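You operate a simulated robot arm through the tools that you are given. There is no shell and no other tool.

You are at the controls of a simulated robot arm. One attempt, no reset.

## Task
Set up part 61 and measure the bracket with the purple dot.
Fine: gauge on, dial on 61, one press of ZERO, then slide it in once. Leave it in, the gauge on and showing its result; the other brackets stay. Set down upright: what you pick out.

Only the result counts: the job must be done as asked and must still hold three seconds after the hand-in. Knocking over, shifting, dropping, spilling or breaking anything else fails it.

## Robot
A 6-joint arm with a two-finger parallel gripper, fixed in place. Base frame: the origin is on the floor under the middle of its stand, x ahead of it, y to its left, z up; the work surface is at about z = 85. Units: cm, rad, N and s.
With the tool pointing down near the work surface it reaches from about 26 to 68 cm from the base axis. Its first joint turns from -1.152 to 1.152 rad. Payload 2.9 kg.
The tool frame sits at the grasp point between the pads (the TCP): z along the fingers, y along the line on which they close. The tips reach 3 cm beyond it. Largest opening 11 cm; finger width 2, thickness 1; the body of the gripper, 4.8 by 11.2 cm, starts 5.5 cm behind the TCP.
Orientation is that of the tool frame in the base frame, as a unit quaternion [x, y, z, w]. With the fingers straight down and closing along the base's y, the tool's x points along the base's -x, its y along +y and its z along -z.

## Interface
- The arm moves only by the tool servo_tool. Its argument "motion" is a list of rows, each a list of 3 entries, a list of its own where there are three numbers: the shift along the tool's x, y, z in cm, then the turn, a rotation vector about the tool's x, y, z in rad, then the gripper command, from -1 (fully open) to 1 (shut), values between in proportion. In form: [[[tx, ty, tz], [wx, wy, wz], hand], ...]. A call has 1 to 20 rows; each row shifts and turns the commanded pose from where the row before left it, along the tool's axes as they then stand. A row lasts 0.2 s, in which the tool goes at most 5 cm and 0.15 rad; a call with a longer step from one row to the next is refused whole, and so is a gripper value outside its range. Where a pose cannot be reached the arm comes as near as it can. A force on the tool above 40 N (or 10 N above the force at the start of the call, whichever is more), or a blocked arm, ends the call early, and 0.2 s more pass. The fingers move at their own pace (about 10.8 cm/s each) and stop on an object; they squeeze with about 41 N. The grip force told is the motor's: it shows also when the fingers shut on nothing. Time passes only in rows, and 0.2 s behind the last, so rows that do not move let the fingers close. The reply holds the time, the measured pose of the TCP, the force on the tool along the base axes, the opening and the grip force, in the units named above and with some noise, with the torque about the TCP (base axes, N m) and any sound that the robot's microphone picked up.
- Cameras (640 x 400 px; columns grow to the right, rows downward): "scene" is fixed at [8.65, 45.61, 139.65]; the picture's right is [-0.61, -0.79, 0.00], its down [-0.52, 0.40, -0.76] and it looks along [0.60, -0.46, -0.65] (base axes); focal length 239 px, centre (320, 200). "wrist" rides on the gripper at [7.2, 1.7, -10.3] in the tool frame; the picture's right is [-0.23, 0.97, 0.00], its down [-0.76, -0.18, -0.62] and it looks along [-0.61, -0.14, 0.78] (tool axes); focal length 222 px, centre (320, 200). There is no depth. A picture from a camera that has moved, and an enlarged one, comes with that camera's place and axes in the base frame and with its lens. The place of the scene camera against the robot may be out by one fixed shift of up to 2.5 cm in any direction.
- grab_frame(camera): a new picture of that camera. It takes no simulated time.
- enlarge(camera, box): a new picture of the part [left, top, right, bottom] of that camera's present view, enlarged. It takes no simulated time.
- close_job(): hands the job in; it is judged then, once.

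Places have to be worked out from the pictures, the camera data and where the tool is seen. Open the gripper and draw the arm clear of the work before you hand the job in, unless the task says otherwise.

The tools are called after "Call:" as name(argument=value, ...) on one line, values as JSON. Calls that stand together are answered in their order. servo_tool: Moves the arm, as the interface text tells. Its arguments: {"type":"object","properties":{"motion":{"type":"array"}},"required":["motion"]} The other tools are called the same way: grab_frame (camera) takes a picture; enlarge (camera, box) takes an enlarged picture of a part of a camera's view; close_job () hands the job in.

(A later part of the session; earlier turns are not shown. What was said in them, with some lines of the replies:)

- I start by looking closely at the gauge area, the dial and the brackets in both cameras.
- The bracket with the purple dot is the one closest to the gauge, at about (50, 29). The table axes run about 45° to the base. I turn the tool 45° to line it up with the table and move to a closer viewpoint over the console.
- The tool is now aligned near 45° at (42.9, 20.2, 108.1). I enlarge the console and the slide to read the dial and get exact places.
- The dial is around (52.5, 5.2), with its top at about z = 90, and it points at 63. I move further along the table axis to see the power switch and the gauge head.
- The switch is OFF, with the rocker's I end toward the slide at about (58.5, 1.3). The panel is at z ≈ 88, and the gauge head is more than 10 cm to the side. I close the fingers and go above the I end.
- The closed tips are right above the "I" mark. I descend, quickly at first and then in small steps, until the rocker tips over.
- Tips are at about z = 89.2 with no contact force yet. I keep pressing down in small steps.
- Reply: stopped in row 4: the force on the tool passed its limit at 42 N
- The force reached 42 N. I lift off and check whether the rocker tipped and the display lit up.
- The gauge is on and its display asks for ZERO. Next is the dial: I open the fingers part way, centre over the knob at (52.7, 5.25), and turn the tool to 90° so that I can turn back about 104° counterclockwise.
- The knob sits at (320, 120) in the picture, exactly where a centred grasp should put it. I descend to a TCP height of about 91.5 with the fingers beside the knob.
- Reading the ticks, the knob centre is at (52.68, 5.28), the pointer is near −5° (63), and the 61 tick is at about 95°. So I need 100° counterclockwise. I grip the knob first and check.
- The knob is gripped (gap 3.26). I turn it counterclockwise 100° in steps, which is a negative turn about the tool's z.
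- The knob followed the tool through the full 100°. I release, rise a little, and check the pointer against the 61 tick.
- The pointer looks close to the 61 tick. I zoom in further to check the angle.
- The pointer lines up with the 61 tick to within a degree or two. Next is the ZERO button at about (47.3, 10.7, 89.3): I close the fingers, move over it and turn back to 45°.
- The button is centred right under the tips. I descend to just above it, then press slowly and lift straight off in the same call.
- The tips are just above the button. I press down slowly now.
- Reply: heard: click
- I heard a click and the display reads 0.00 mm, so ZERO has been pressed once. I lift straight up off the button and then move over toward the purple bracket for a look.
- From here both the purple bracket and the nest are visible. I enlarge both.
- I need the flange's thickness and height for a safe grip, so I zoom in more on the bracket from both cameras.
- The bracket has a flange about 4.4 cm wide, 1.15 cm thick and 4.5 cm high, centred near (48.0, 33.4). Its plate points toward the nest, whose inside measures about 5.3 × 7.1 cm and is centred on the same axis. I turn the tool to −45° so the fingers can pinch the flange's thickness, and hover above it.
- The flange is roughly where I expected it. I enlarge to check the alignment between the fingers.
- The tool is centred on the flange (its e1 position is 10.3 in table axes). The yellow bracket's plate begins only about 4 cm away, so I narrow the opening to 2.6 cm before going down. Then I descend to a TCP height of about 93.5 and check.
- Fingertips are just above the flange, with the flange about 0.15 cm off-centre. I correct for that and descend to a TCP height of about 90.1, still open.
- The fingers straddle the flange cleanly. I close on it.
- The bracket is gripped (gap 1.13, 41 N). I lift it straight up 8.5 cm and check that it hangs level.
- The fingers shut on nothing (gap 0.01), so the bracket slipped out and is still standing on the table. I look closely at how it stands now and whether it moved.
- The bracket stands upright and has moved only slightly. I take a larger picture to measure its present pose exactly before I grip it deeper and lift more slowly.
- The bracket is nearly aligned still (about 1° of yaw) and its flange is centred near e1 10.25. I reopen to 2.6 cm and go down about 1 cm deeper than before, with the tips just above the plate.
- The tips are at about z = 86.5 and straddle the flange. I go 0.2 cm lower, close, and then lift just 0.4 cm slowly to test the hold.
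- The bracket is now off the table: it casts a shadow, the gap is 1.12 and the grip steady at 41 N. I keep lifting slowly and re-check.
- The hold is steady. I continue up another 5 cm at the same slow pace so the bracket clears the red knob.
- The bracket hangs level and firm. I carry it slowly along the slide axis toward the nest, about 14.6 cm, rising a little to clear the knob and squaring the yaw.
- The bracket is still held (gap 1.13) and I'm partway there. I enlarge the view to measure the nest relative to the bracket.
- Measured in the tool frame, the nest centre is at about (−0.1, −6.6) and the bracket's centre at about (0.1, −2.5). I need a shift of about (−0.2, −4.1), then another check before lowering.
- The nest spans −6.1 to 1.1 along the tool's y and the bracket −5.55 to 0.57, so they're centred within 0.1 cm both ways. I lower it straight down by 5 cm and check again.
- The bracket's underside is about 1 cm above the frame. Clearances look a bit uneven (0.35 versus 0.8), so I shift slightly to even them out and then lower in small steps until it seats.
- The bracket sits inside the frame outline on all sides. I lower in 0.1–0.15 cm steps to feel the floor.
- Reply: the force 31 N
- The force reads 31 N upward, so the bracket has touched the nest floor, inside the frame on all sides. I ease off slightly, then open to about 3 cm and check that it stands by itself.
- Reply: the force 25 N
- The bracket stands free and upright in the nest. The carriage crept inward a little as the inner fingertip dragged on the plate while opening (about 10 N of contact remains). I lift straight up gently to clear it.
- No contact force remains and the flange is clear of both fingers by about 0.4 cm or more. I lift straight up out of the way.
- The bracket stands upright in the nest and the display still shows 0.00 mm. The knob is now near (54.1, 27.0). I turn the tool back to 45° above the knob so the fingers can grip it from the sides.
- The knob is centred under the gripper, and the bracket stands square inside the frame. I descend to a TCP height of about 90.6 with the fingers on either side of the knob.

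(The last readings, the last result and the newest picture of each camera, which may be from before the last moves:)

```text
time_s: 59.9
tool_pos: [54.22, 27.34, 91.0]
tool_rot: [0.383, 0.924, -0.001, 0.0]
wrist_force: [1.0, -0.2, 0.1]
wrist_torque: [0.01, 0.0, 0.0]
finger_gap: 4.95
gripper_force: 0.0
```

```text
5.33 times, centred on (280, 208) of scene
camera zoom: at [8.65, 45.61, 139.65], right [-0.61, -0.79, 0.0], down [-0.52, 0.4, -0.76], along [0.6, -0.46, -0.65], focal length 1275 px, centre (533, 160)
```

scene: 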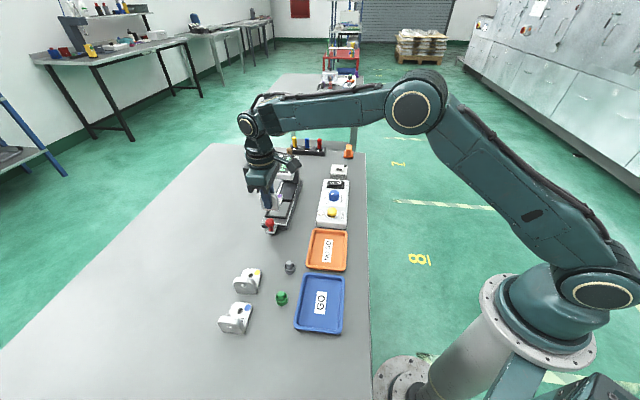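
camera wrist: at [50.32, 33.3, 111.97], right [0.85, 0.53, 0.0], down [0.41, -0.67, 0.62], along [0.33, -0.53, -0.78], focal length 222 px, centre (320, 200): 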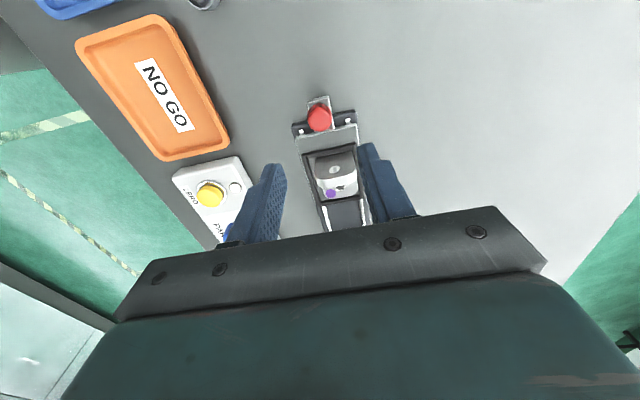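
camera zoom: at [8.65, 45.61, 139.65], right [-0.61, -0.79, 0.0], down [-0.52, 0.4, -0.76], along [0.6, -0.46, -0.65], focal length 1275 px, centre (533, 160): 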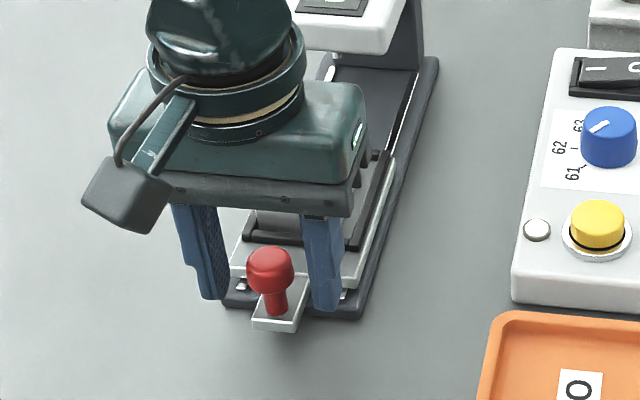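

The knob head is centred between the fingers. I close on it.

Call:
servo_tool(motion=[[[0, 0, 0.2], [0, 0, 0], 0.3], [[0, 0, 0], [0, 0, 0], 0.6], [[0, 0, 0], [0, 0, 0], 1], [[0, 0, 0], [0, 0, 0], 1], [[0, 0, 0], [0, 0, 0], 1]])

Call:
enlarge(camera="wrist", box=[220, 90, 420, 220])

```text
time_s: 61.1
tool_pos: [54.16, 27.19, 90.74]
tool_rot: [0.384, 0.923, -0.001, 0.0]
wrist_force: [-11.2, -10.7, 6.1]
wrist_torque: [0.23, 0.14, 0.04]
finger_gap: 2.44
gripper_force: 44.2
```

```text
3.08 times, centred on (320, 155) of wrist
camera zoom: at [50.26, 33.4, 101.11], right [0.85, 0.53, 0.0], down [0.41, -0.66, 0.62], along [0.33, -0.53, -0.78], focal length 684 px, centre (320, 338)
```

zoom: 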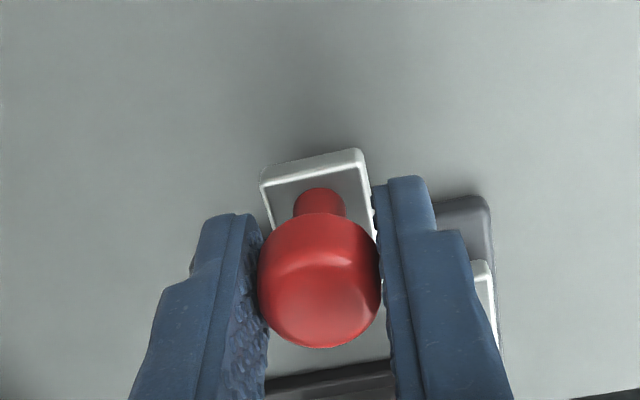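

The knob is gripped (gap 2.44) with a small side load. I relieve that by 0.1 cm and begin sliding the carriage in along the rail, smoothly.

Call:
servo_tool(motion=[[[0, -0.12, 0], [0, 0, 0], 1], [[-0.25, 0, 0], [0, 0, 0], 1], [[-0.4, 0, 0], [0, 0, 0], 1], [[-0.5, 0, 0], [0, 0, 0], 1], [[-0.5, 0, 0], [0, 0, 0], 1], [[-0.5, 0, 0], [0, 0, 0], 1], [[-0.5, 0, 0], [0, 0, 0], 1], [[-0.4, 0, 0], [0, 0, 0], 1], [[0, 0, 0], [0, 0, 0], 1]])

Call:
enlarge(camera="scene", box=[235, 150, 325, 240])

Call:
grab_frame(camera="wrist")

```text
time_s: 63.1
tool_pos: [56.42, 24.87, 90.88]
tool_rot: [0.383, 0.924, 0.002, 0.002]
wrist_force: [2.5, 2.5, 16.9]
wrist_torque: [-0.11, 0.2, 0.04]
finger_gap: 2.45
gripper_force: 45.1
```

```text
4.44 times, centred on (280, 195) of scene
camera zoom: at [8.63, 45.6, 139.66], right [-0.61, -0.79, 0.0], down [-0.51, 0.4, -0.76], along [0.6, -0.46, -0.65], focal length 1062 px, centre (498, 222)
```

zoom: 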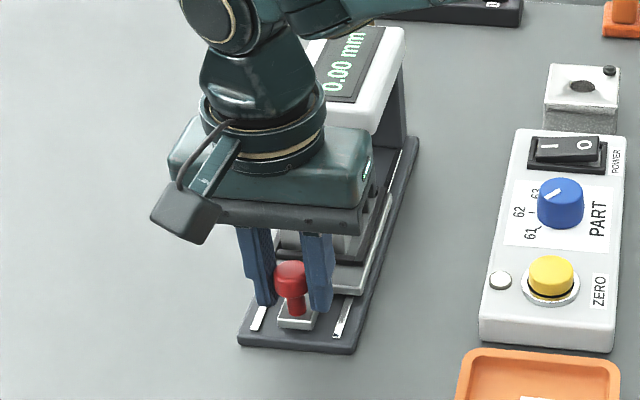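

```text
taken
camera wrist: at [52.42, 31.12, 101.1], right [0.85, 0.53, 0.01], down [0.41, -0.67, 0.62], along [0.33, -0.53, -0.78], focal length 222 px, centre (320, 200)
```

wrist: 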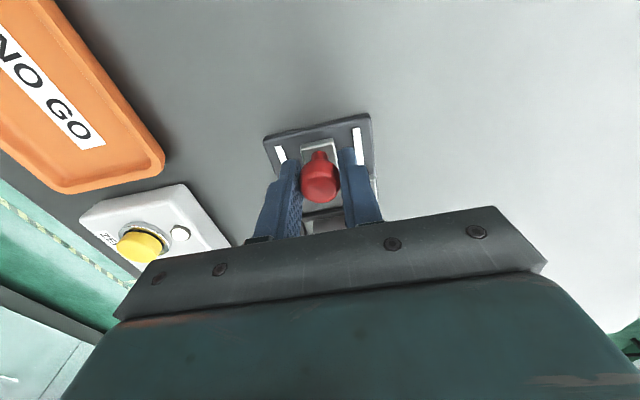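

The carriage is gliding in (about 3 cm so far) with some vertical load. I relieve it by 0.1 cm and keep sliding.

Call:
servo_tool(motion=[[[-0.25, 0, -0.08], [0, 0, 0], 1], [[-0.45, 0, 0], [0, 0, 0], 1], [[-0.5, 0, 0], [0, 0, 0], 1], [[-0.5, 0, 0], [0, 0, 0], 1], [[-0.5, 0, 0], [0, 0, 0], 1], [[-0.5, 0, 0], [0, 0, 0], 1], [[-0.4, 0, 0], [0, 0, 0], 1], [[0, 0, 0], [0, 0, 0], 1]])

Call:
enlarge(camera="scene", box=[235, 145, 325, 235])

Call:
grab_frame(camera="wrist")

```text
time_s: 64.9
tool_pos: [58.53, 22.78, 90.72]
tool_rot: [0.382, 0.924, 0.002, 0.001]
wrist_force: [17.4, 18.2, 8.6]
wrist_torque: [0.58, 0.75, 0.11]
finger_gap: 2.45
gripper_force: 45.0
```

```text
4.44 times, centred on (280, 190) of scene
camera zoom: at [8.68, 45.65, 139.64], right [-0.61, -0.79, 0.0], down [-0.52, 0.4, -0.76], along [0.6, -0.46, -0.65], focal length 1062 px, centre (498, 244)
```

zoom: 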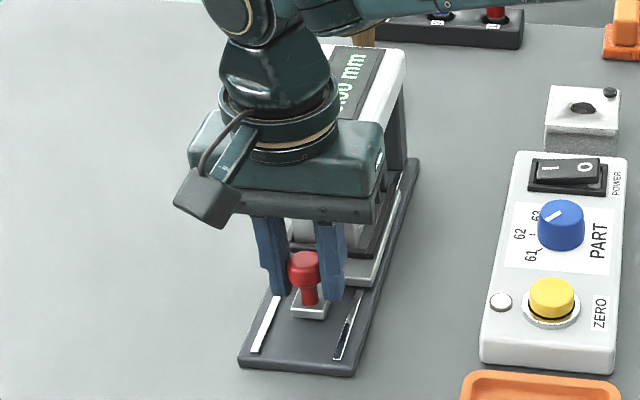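

```text
taken
camera wrist: at [54.6, 28.91, 101.09], right [0.85, 0.53, 0.01], down [0.41, -0.66, 0.62], along [0.33, -0.53, -0.78], focal length 222 px, centre (320, 200)
```

wrist: 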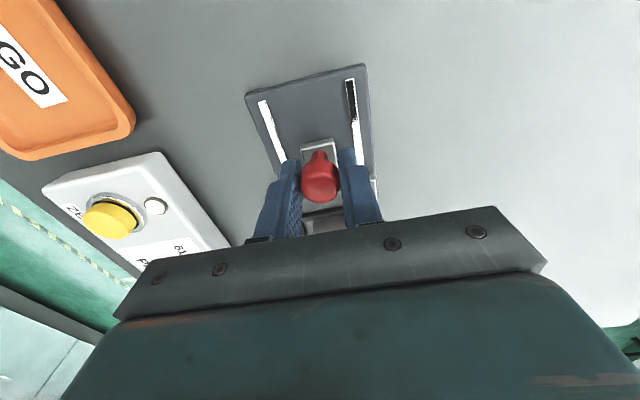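

A side load of about 25 N has built up, so the rail runs a couple of degrees off my push direction. I correct sideways and follow the rail as I continue.

Call:
servo_tool(motion=[[[-0.1, 0.13, 0], [0, 0, 0], 1], [[-0.4, 0.018, -0.02], [0, 0, 0], 1], [[-0.5, 0.022, 0], [0, 0, 0], 1], [[-0.5, 0.022, 0], [0, 0, 0], 1], [[-0.4, 0.018, 0], [0, 0, 0], 1], [[0, 0, 0], [0, 0, 0], 1]])

Call:
enlarge(camera="scene", box=[235, 140, 325, 230])

Call:
grab_frame(camera="wrist")

```text
time_s: 66.3
tool_pos: [59.87, 21.48, 90.81]
tool_rot: [0.384, 0.923, 0.0, 0.0]
wrist_force: [-1.3, -1.9, 14.3]
wrist_torque: [-0.17, -0.47, -0.11]
finger_gap: 2.46
gripper_force: 45.5
```

```text
4.44 times, centred on (280, 185) of scene
camera zoom: at [8.62, 45.59, 139.66], right [-0.61, -0.79, 0.0], down [-0.51, 0.4, -0.76], along [0.6, -0.46, -0.65], focal length 1062 px, centre (498, 267)
```

zoom: 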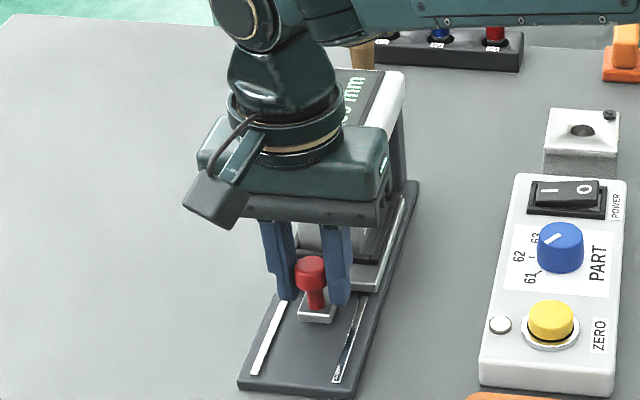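

```text
taken
camera wrist: at [56.01, 27.65, 101.09], right [0.85, 0.53, 0.0], down [0.41, -0.66, 0.62], along [0.33, -0.53, -0.78], focal length 222 px, centre (320, 200)
```

wrist: 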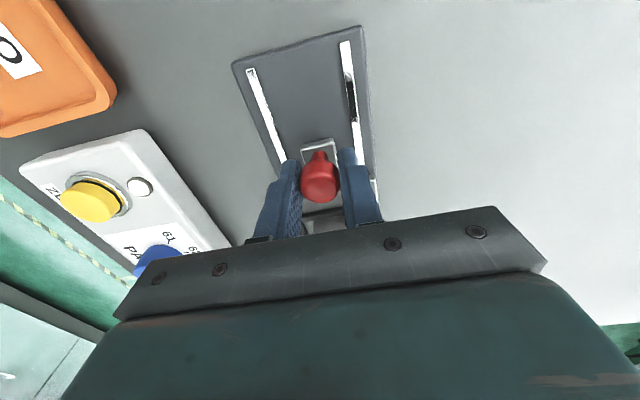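

The side load is gone and the carriage is about 8 cm in. I continue in small steps toward the end stop.

Call:
servo_tool(motion=[[[-0.3, 0.013, -0.05], [0, 0, 0], 1], [[-0.4, 0.018, 0], [0, 0, 0], 1], [[-0.4, 0.018, 0], [0, 0, 0], 1], [[-0.3, 0.013, 0], [0, 0, 0], 1], [[0, 0, 0], [0, 0, 0], 1]])

Call:
enlarge(camera="scene", box=[235, 135, 335, 230])

```text
time_s: 67.5
tool_pos: [60.81, 20.77, 90.7]
tool_rot: [0.381, 0.924, -0.003, -0.003]
wrist_force: [-34.9, -2.0, 17.6]
wrist_torque: [-0.1, -0.31, -0.17]
finger_gap: 2.48
gripper_force: 45.1
```

```text
4.21 times, centred on (285, 182) of scene
camera zoom: at [8.52, 45.59, 139.67], right [-0.61, -0.79, 0.0], down [-0.51, 0.4, -0.76], along [0.6, -0.46, -0.65], focal length 1006 px, centre (467, 274)
```

zoom: 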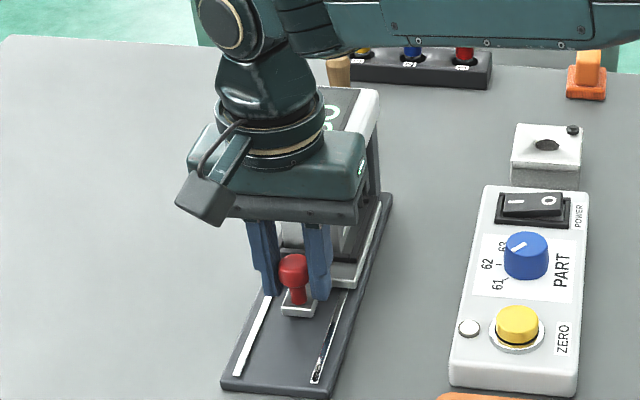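

Resistance has appeared in the slide direction (about 23 N), which may be the end stop. I look at the display.

Call:
enlarge(camera="scene", box=[290, 145, 340, 190])

Call:
grab_frame(camera="wrist")

```text
8.89 times, centred on (315, 168) of scene
camera zoom: at [8.52, 45.59, 139.67], right [-0.61, -0.79, 0.0], down [-0.51, 0.4, -0.76], along [0.6, -0.46, -0.65], focal length 2125 px, centre (364, 489)
```

zoom: 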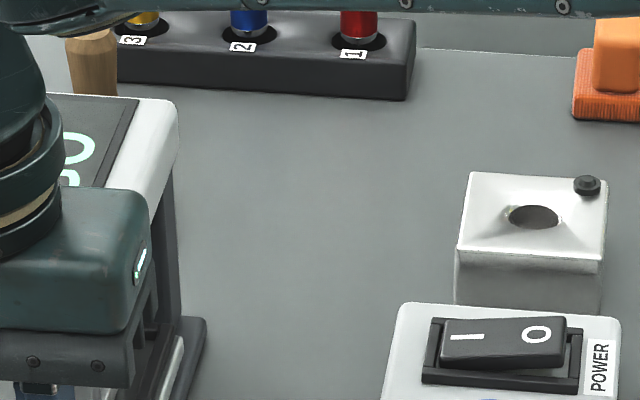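

```text
taken
camera wrist: at [56.84, 26.88, 101.09], right [0.85, 0.53, -0.01], down [0.42, -0.66, 0.62], along [0.32, -0.53, -0.78], focal length 222 px, centre (320, 200)
```

wrist: 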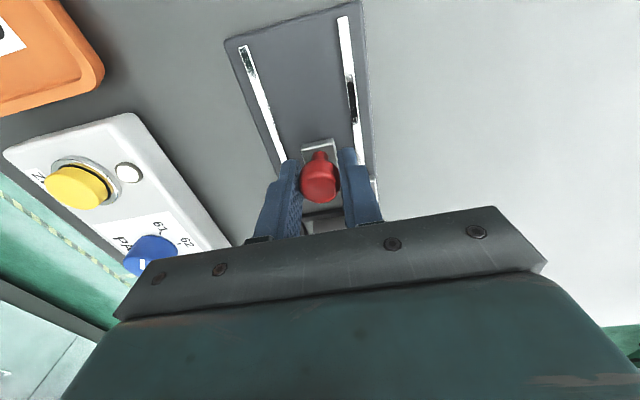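

The display has changed to a result in large letters, and the carriage is at its stop. I relieve the side load, open the fingers without pulling back, and then lift straight up.

Call:
servo_tool(motion=[[[0, -0.12, 0], [0, 0, 0], 1], [[0, 0, 0], [0, 0, 0], 1], [[0, 0, 0], [0, 0, 0], 0.5], [[0, 0, 0], [0, 0, 0], 0.2], [[0, 0, 0], [0, 0, 0], 0.15], [[0, 0, 0], [0, 0, 0], 0.15]])

Call:
enlarge(camera="wrist", box=[220, 90, 420, 220])

Call:
enlarge(camera="scene", box=[245, 140, 325, 220])

```text
time_s: 68.9
tool_pos: [60.99, 20.46, 90.81]
tool_rot: [0.382, 0.924, 0.001, 0.001]
wrist_force: [0.4, -0.3, 0.4]
wrist_torque: [0.01, -0.02, 0.02]
finger_gap: 4.67
gripper_force: 0.0
```

```text
3.08 times, centred on (320, 155) of wrist
camera zoom: at [57.06, 26.66, 101.07], right [0.85, 0.53, 0.0], down [0.41, -0.66, 0.62], along [0.33, -0.53, -0.78], focal length 684 px, centre (320, 338)
```

zoom: 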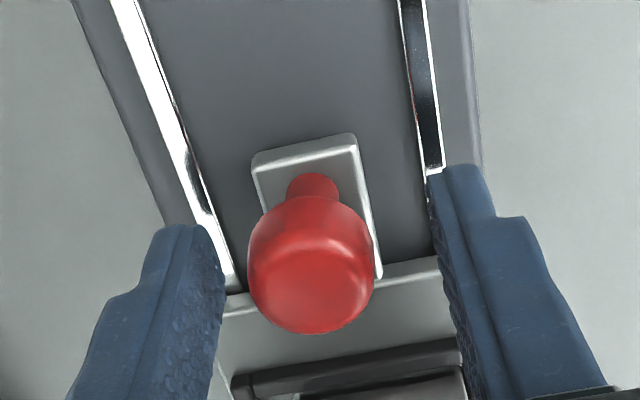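

```text
5.00 times, centred on (285, 180) of scene
camera zoom: at [8.65, 45.61, 139.65], right [-0.61, -0.79, 0.0], down [-0.52, 0.4, -0.76], along [0.6, -0.46, -0.65], focal length 1195 px, centre (495, 300)
```

zoom: 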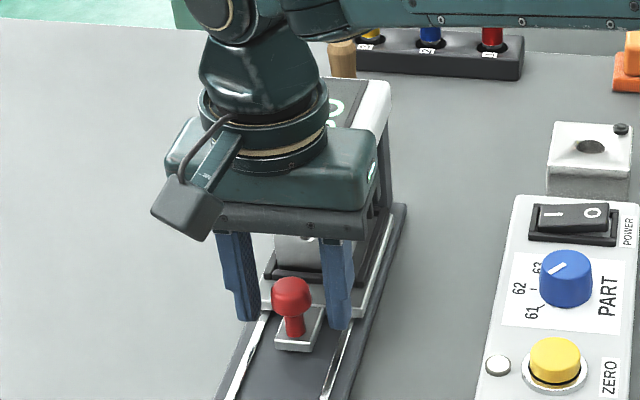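

The fingers are clear of the knob and there's no load. I lift straight up, then draw back away from the gauge.

Call:
servo_tool(motion=[[[0, 0, -1], [0, 0, 0], 0.15], [[0, 0, -2], [0, 0, 0], 0.15], [[0, 0, -2.5], [0, 0, 0], 0.15], [[2, 0, -3], [0, 0, 0], 0.15], [[4, 0, -2], [0, 0, 0], 0.15], [[4, 0, -1], [0, 0, 0], 0.15], [[4, 0, 0], [0, 0, 0], 0.15], [[0, 0, 0], [0, 0, 0], 0.15]])

Call:
grab_frame(camera="wrist")

Call:
grab_frame(camera="scene")

Call:
enlarge(camera="scene", box=[245, 140, 365, 225])

```text
time_s: 70.7
tool_pos: [51.13, 30.41, 102.28]
tool_rot: [0.382, 0.924, 0.0, 0.001]
wrist_force: [0.0, 0.5, -0.3]
wrist_torque: [0.03, 0.04, 0.02]
finger_gap: 4.68
gripper_force: 0.0
```

```text
taken
camera wrist: at [47.26, 36.6, 112.51], right [0.85, 0.53, 0.0], down [0.41, -0.66, 0.62], along [0.33, -0.53, -0.78], focal length 222 px, centre (320, 200)
```

wrist: 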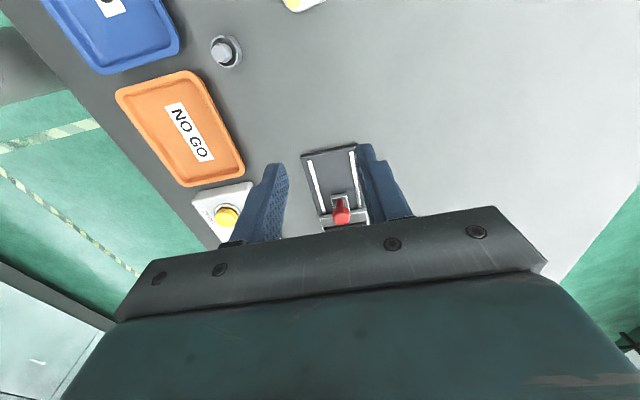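

```text
taken
```

scene: 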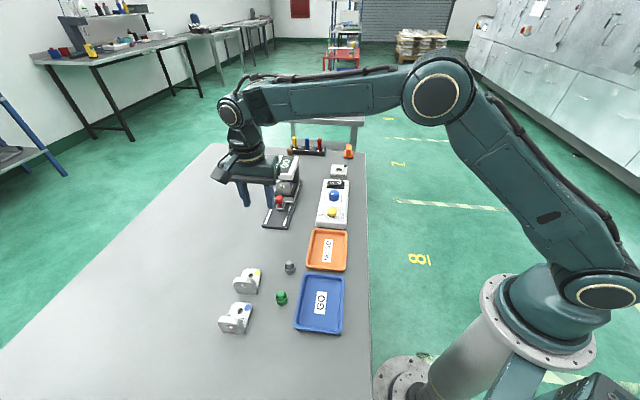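

```text
4.71 times, centred on (305, 182) of scene
camera zoom: at [8.65, 45.61, 139.65], right [-0.61, -0.79, 0.0], down [-0.52, 0.4, -0.76], along [0.6, -0.46, -0.65], focal length 1125 px, centre (391, 282)
```

zoom: 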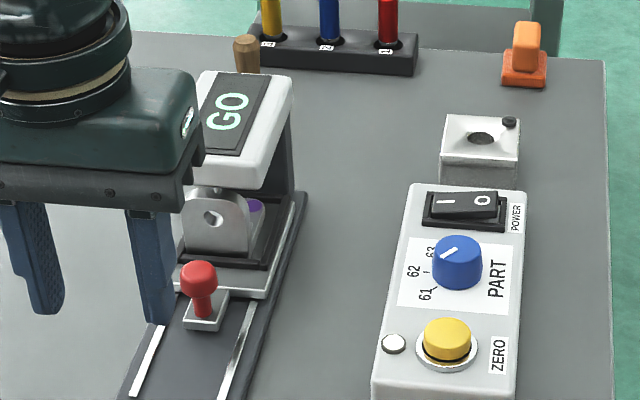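

The display reads GO with the bracket under the head. I draw the arm up and back toward the start region with the gripper open, for a clear final view.

Call:
servo_tool(motion=[[[0, 0, -4], [0, 0, 0], -0.5], [[0, -2, -4], [0, 0, 0], -1], [[0, -4, -3], [0, 0, 0], -1], [[0, -4.5, 0], [0, 0, 0], -1], [[0, -4.5, 0], [0, 0, 0], -1], [[0, -4.5, 0], [0, 0, 0], -1], [[0, 0, 0], [0, 0, 0], -1]])

Call:
grab_frame(camera="scene")

Call:
enlarge(camera="scene", box=[225, 130, 365, 235])

Call:
grab_frame(camera="wrist")

```text
time_s: 72.3
tool_pos: [37.17, 16.35, 113.56]
tool_rot: [0.382, 0.924, 0.0, 0.001]
wrist_force: [-0.9, 0.4, 0.0]
wrist_torque: [-0.03, 0.0, -0.01]
finger_gap: 11.04
gripper_force: 0.1
```

```text
taken
```

scene: 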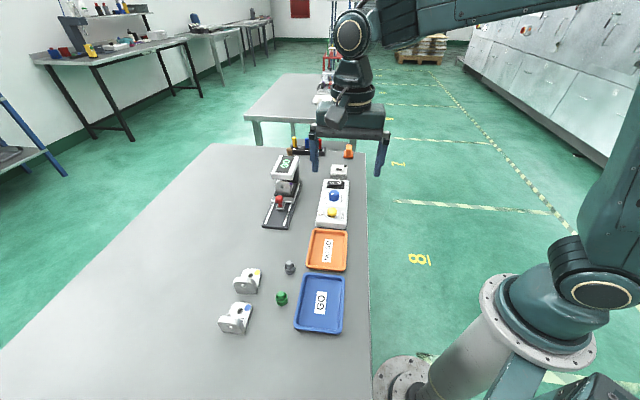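

```text
3.81 times, centred on (295, 182) of scene
camera zoom: at [8.65, 45.61, 139.65], right [-0.61, -0.79, 0.0], down [-0.52, 0.4, -0.76], along [0.6, -0.46, -0.65], focal length 911 px, centre (415, 267)
```

zoom: 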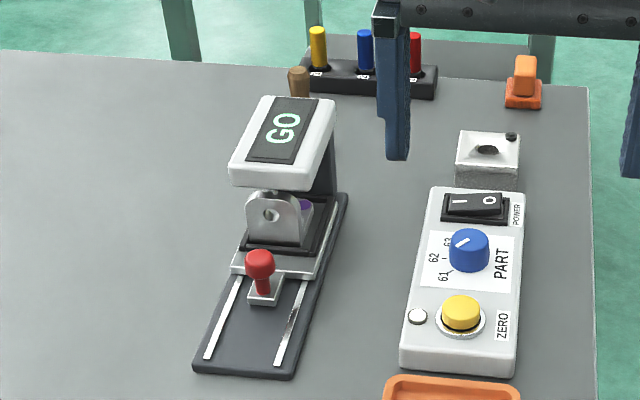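

```text
taken
camera wrist: at [33.3, 22.66, 123.81], right [0.85, 0.53, 0.0], down [0.41, -0.66, 0.62], along [0.33, -0.53, -0.78], focal length 222 px, centre (320, 200)
```

wrist: 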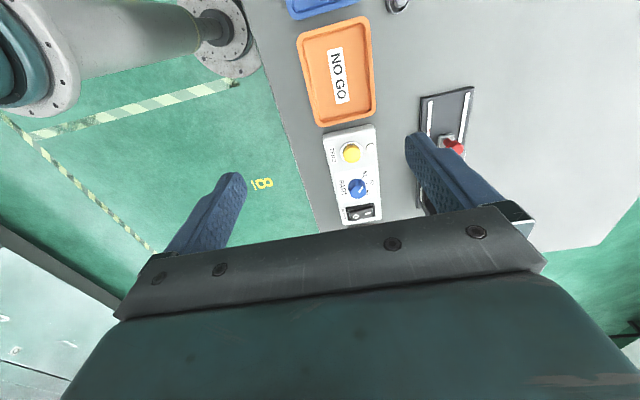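

Final check: the gauge is on and shows GO. The dial is on 61, the purple-dot bracket stands upright in the slid-in carriage, and the other brackets haven't moved. The arm is clear with its gripper open, so I hand in the job.

Call:
close_job()

```text
The job is handed in.
```

The purple-dot bracket is measured and left in the gauge, and the display reads GO. I handed the job in; no verdict came back with the hand-in.

- **Gauge:** it is switched on and showing its result. I pressed ZERO once (one click heard), and the display went to 0.00 mm before the slide.
- **Dial:** it is set to 61, and the pointer lines up with the tick to within a degree or two.
- **Bracket:** it stands upright in the nest, slid in against the end stop.
- **Everything else:** the yellow- and blue-dot brackets were not touched. The arm is clear with the gripper open.

Two things did not go cleanly:

- **First grip slipped:** the bracket stayed upright on the table and moved a few millimetres. I regripped it deeper and carried it without trouble.
- **Early carriage movement:** when I released the bracket, a fingertip dragged the carriage about 1 cm inward before the proper slide. The display stayed at 0.00 mm until I slid it in.
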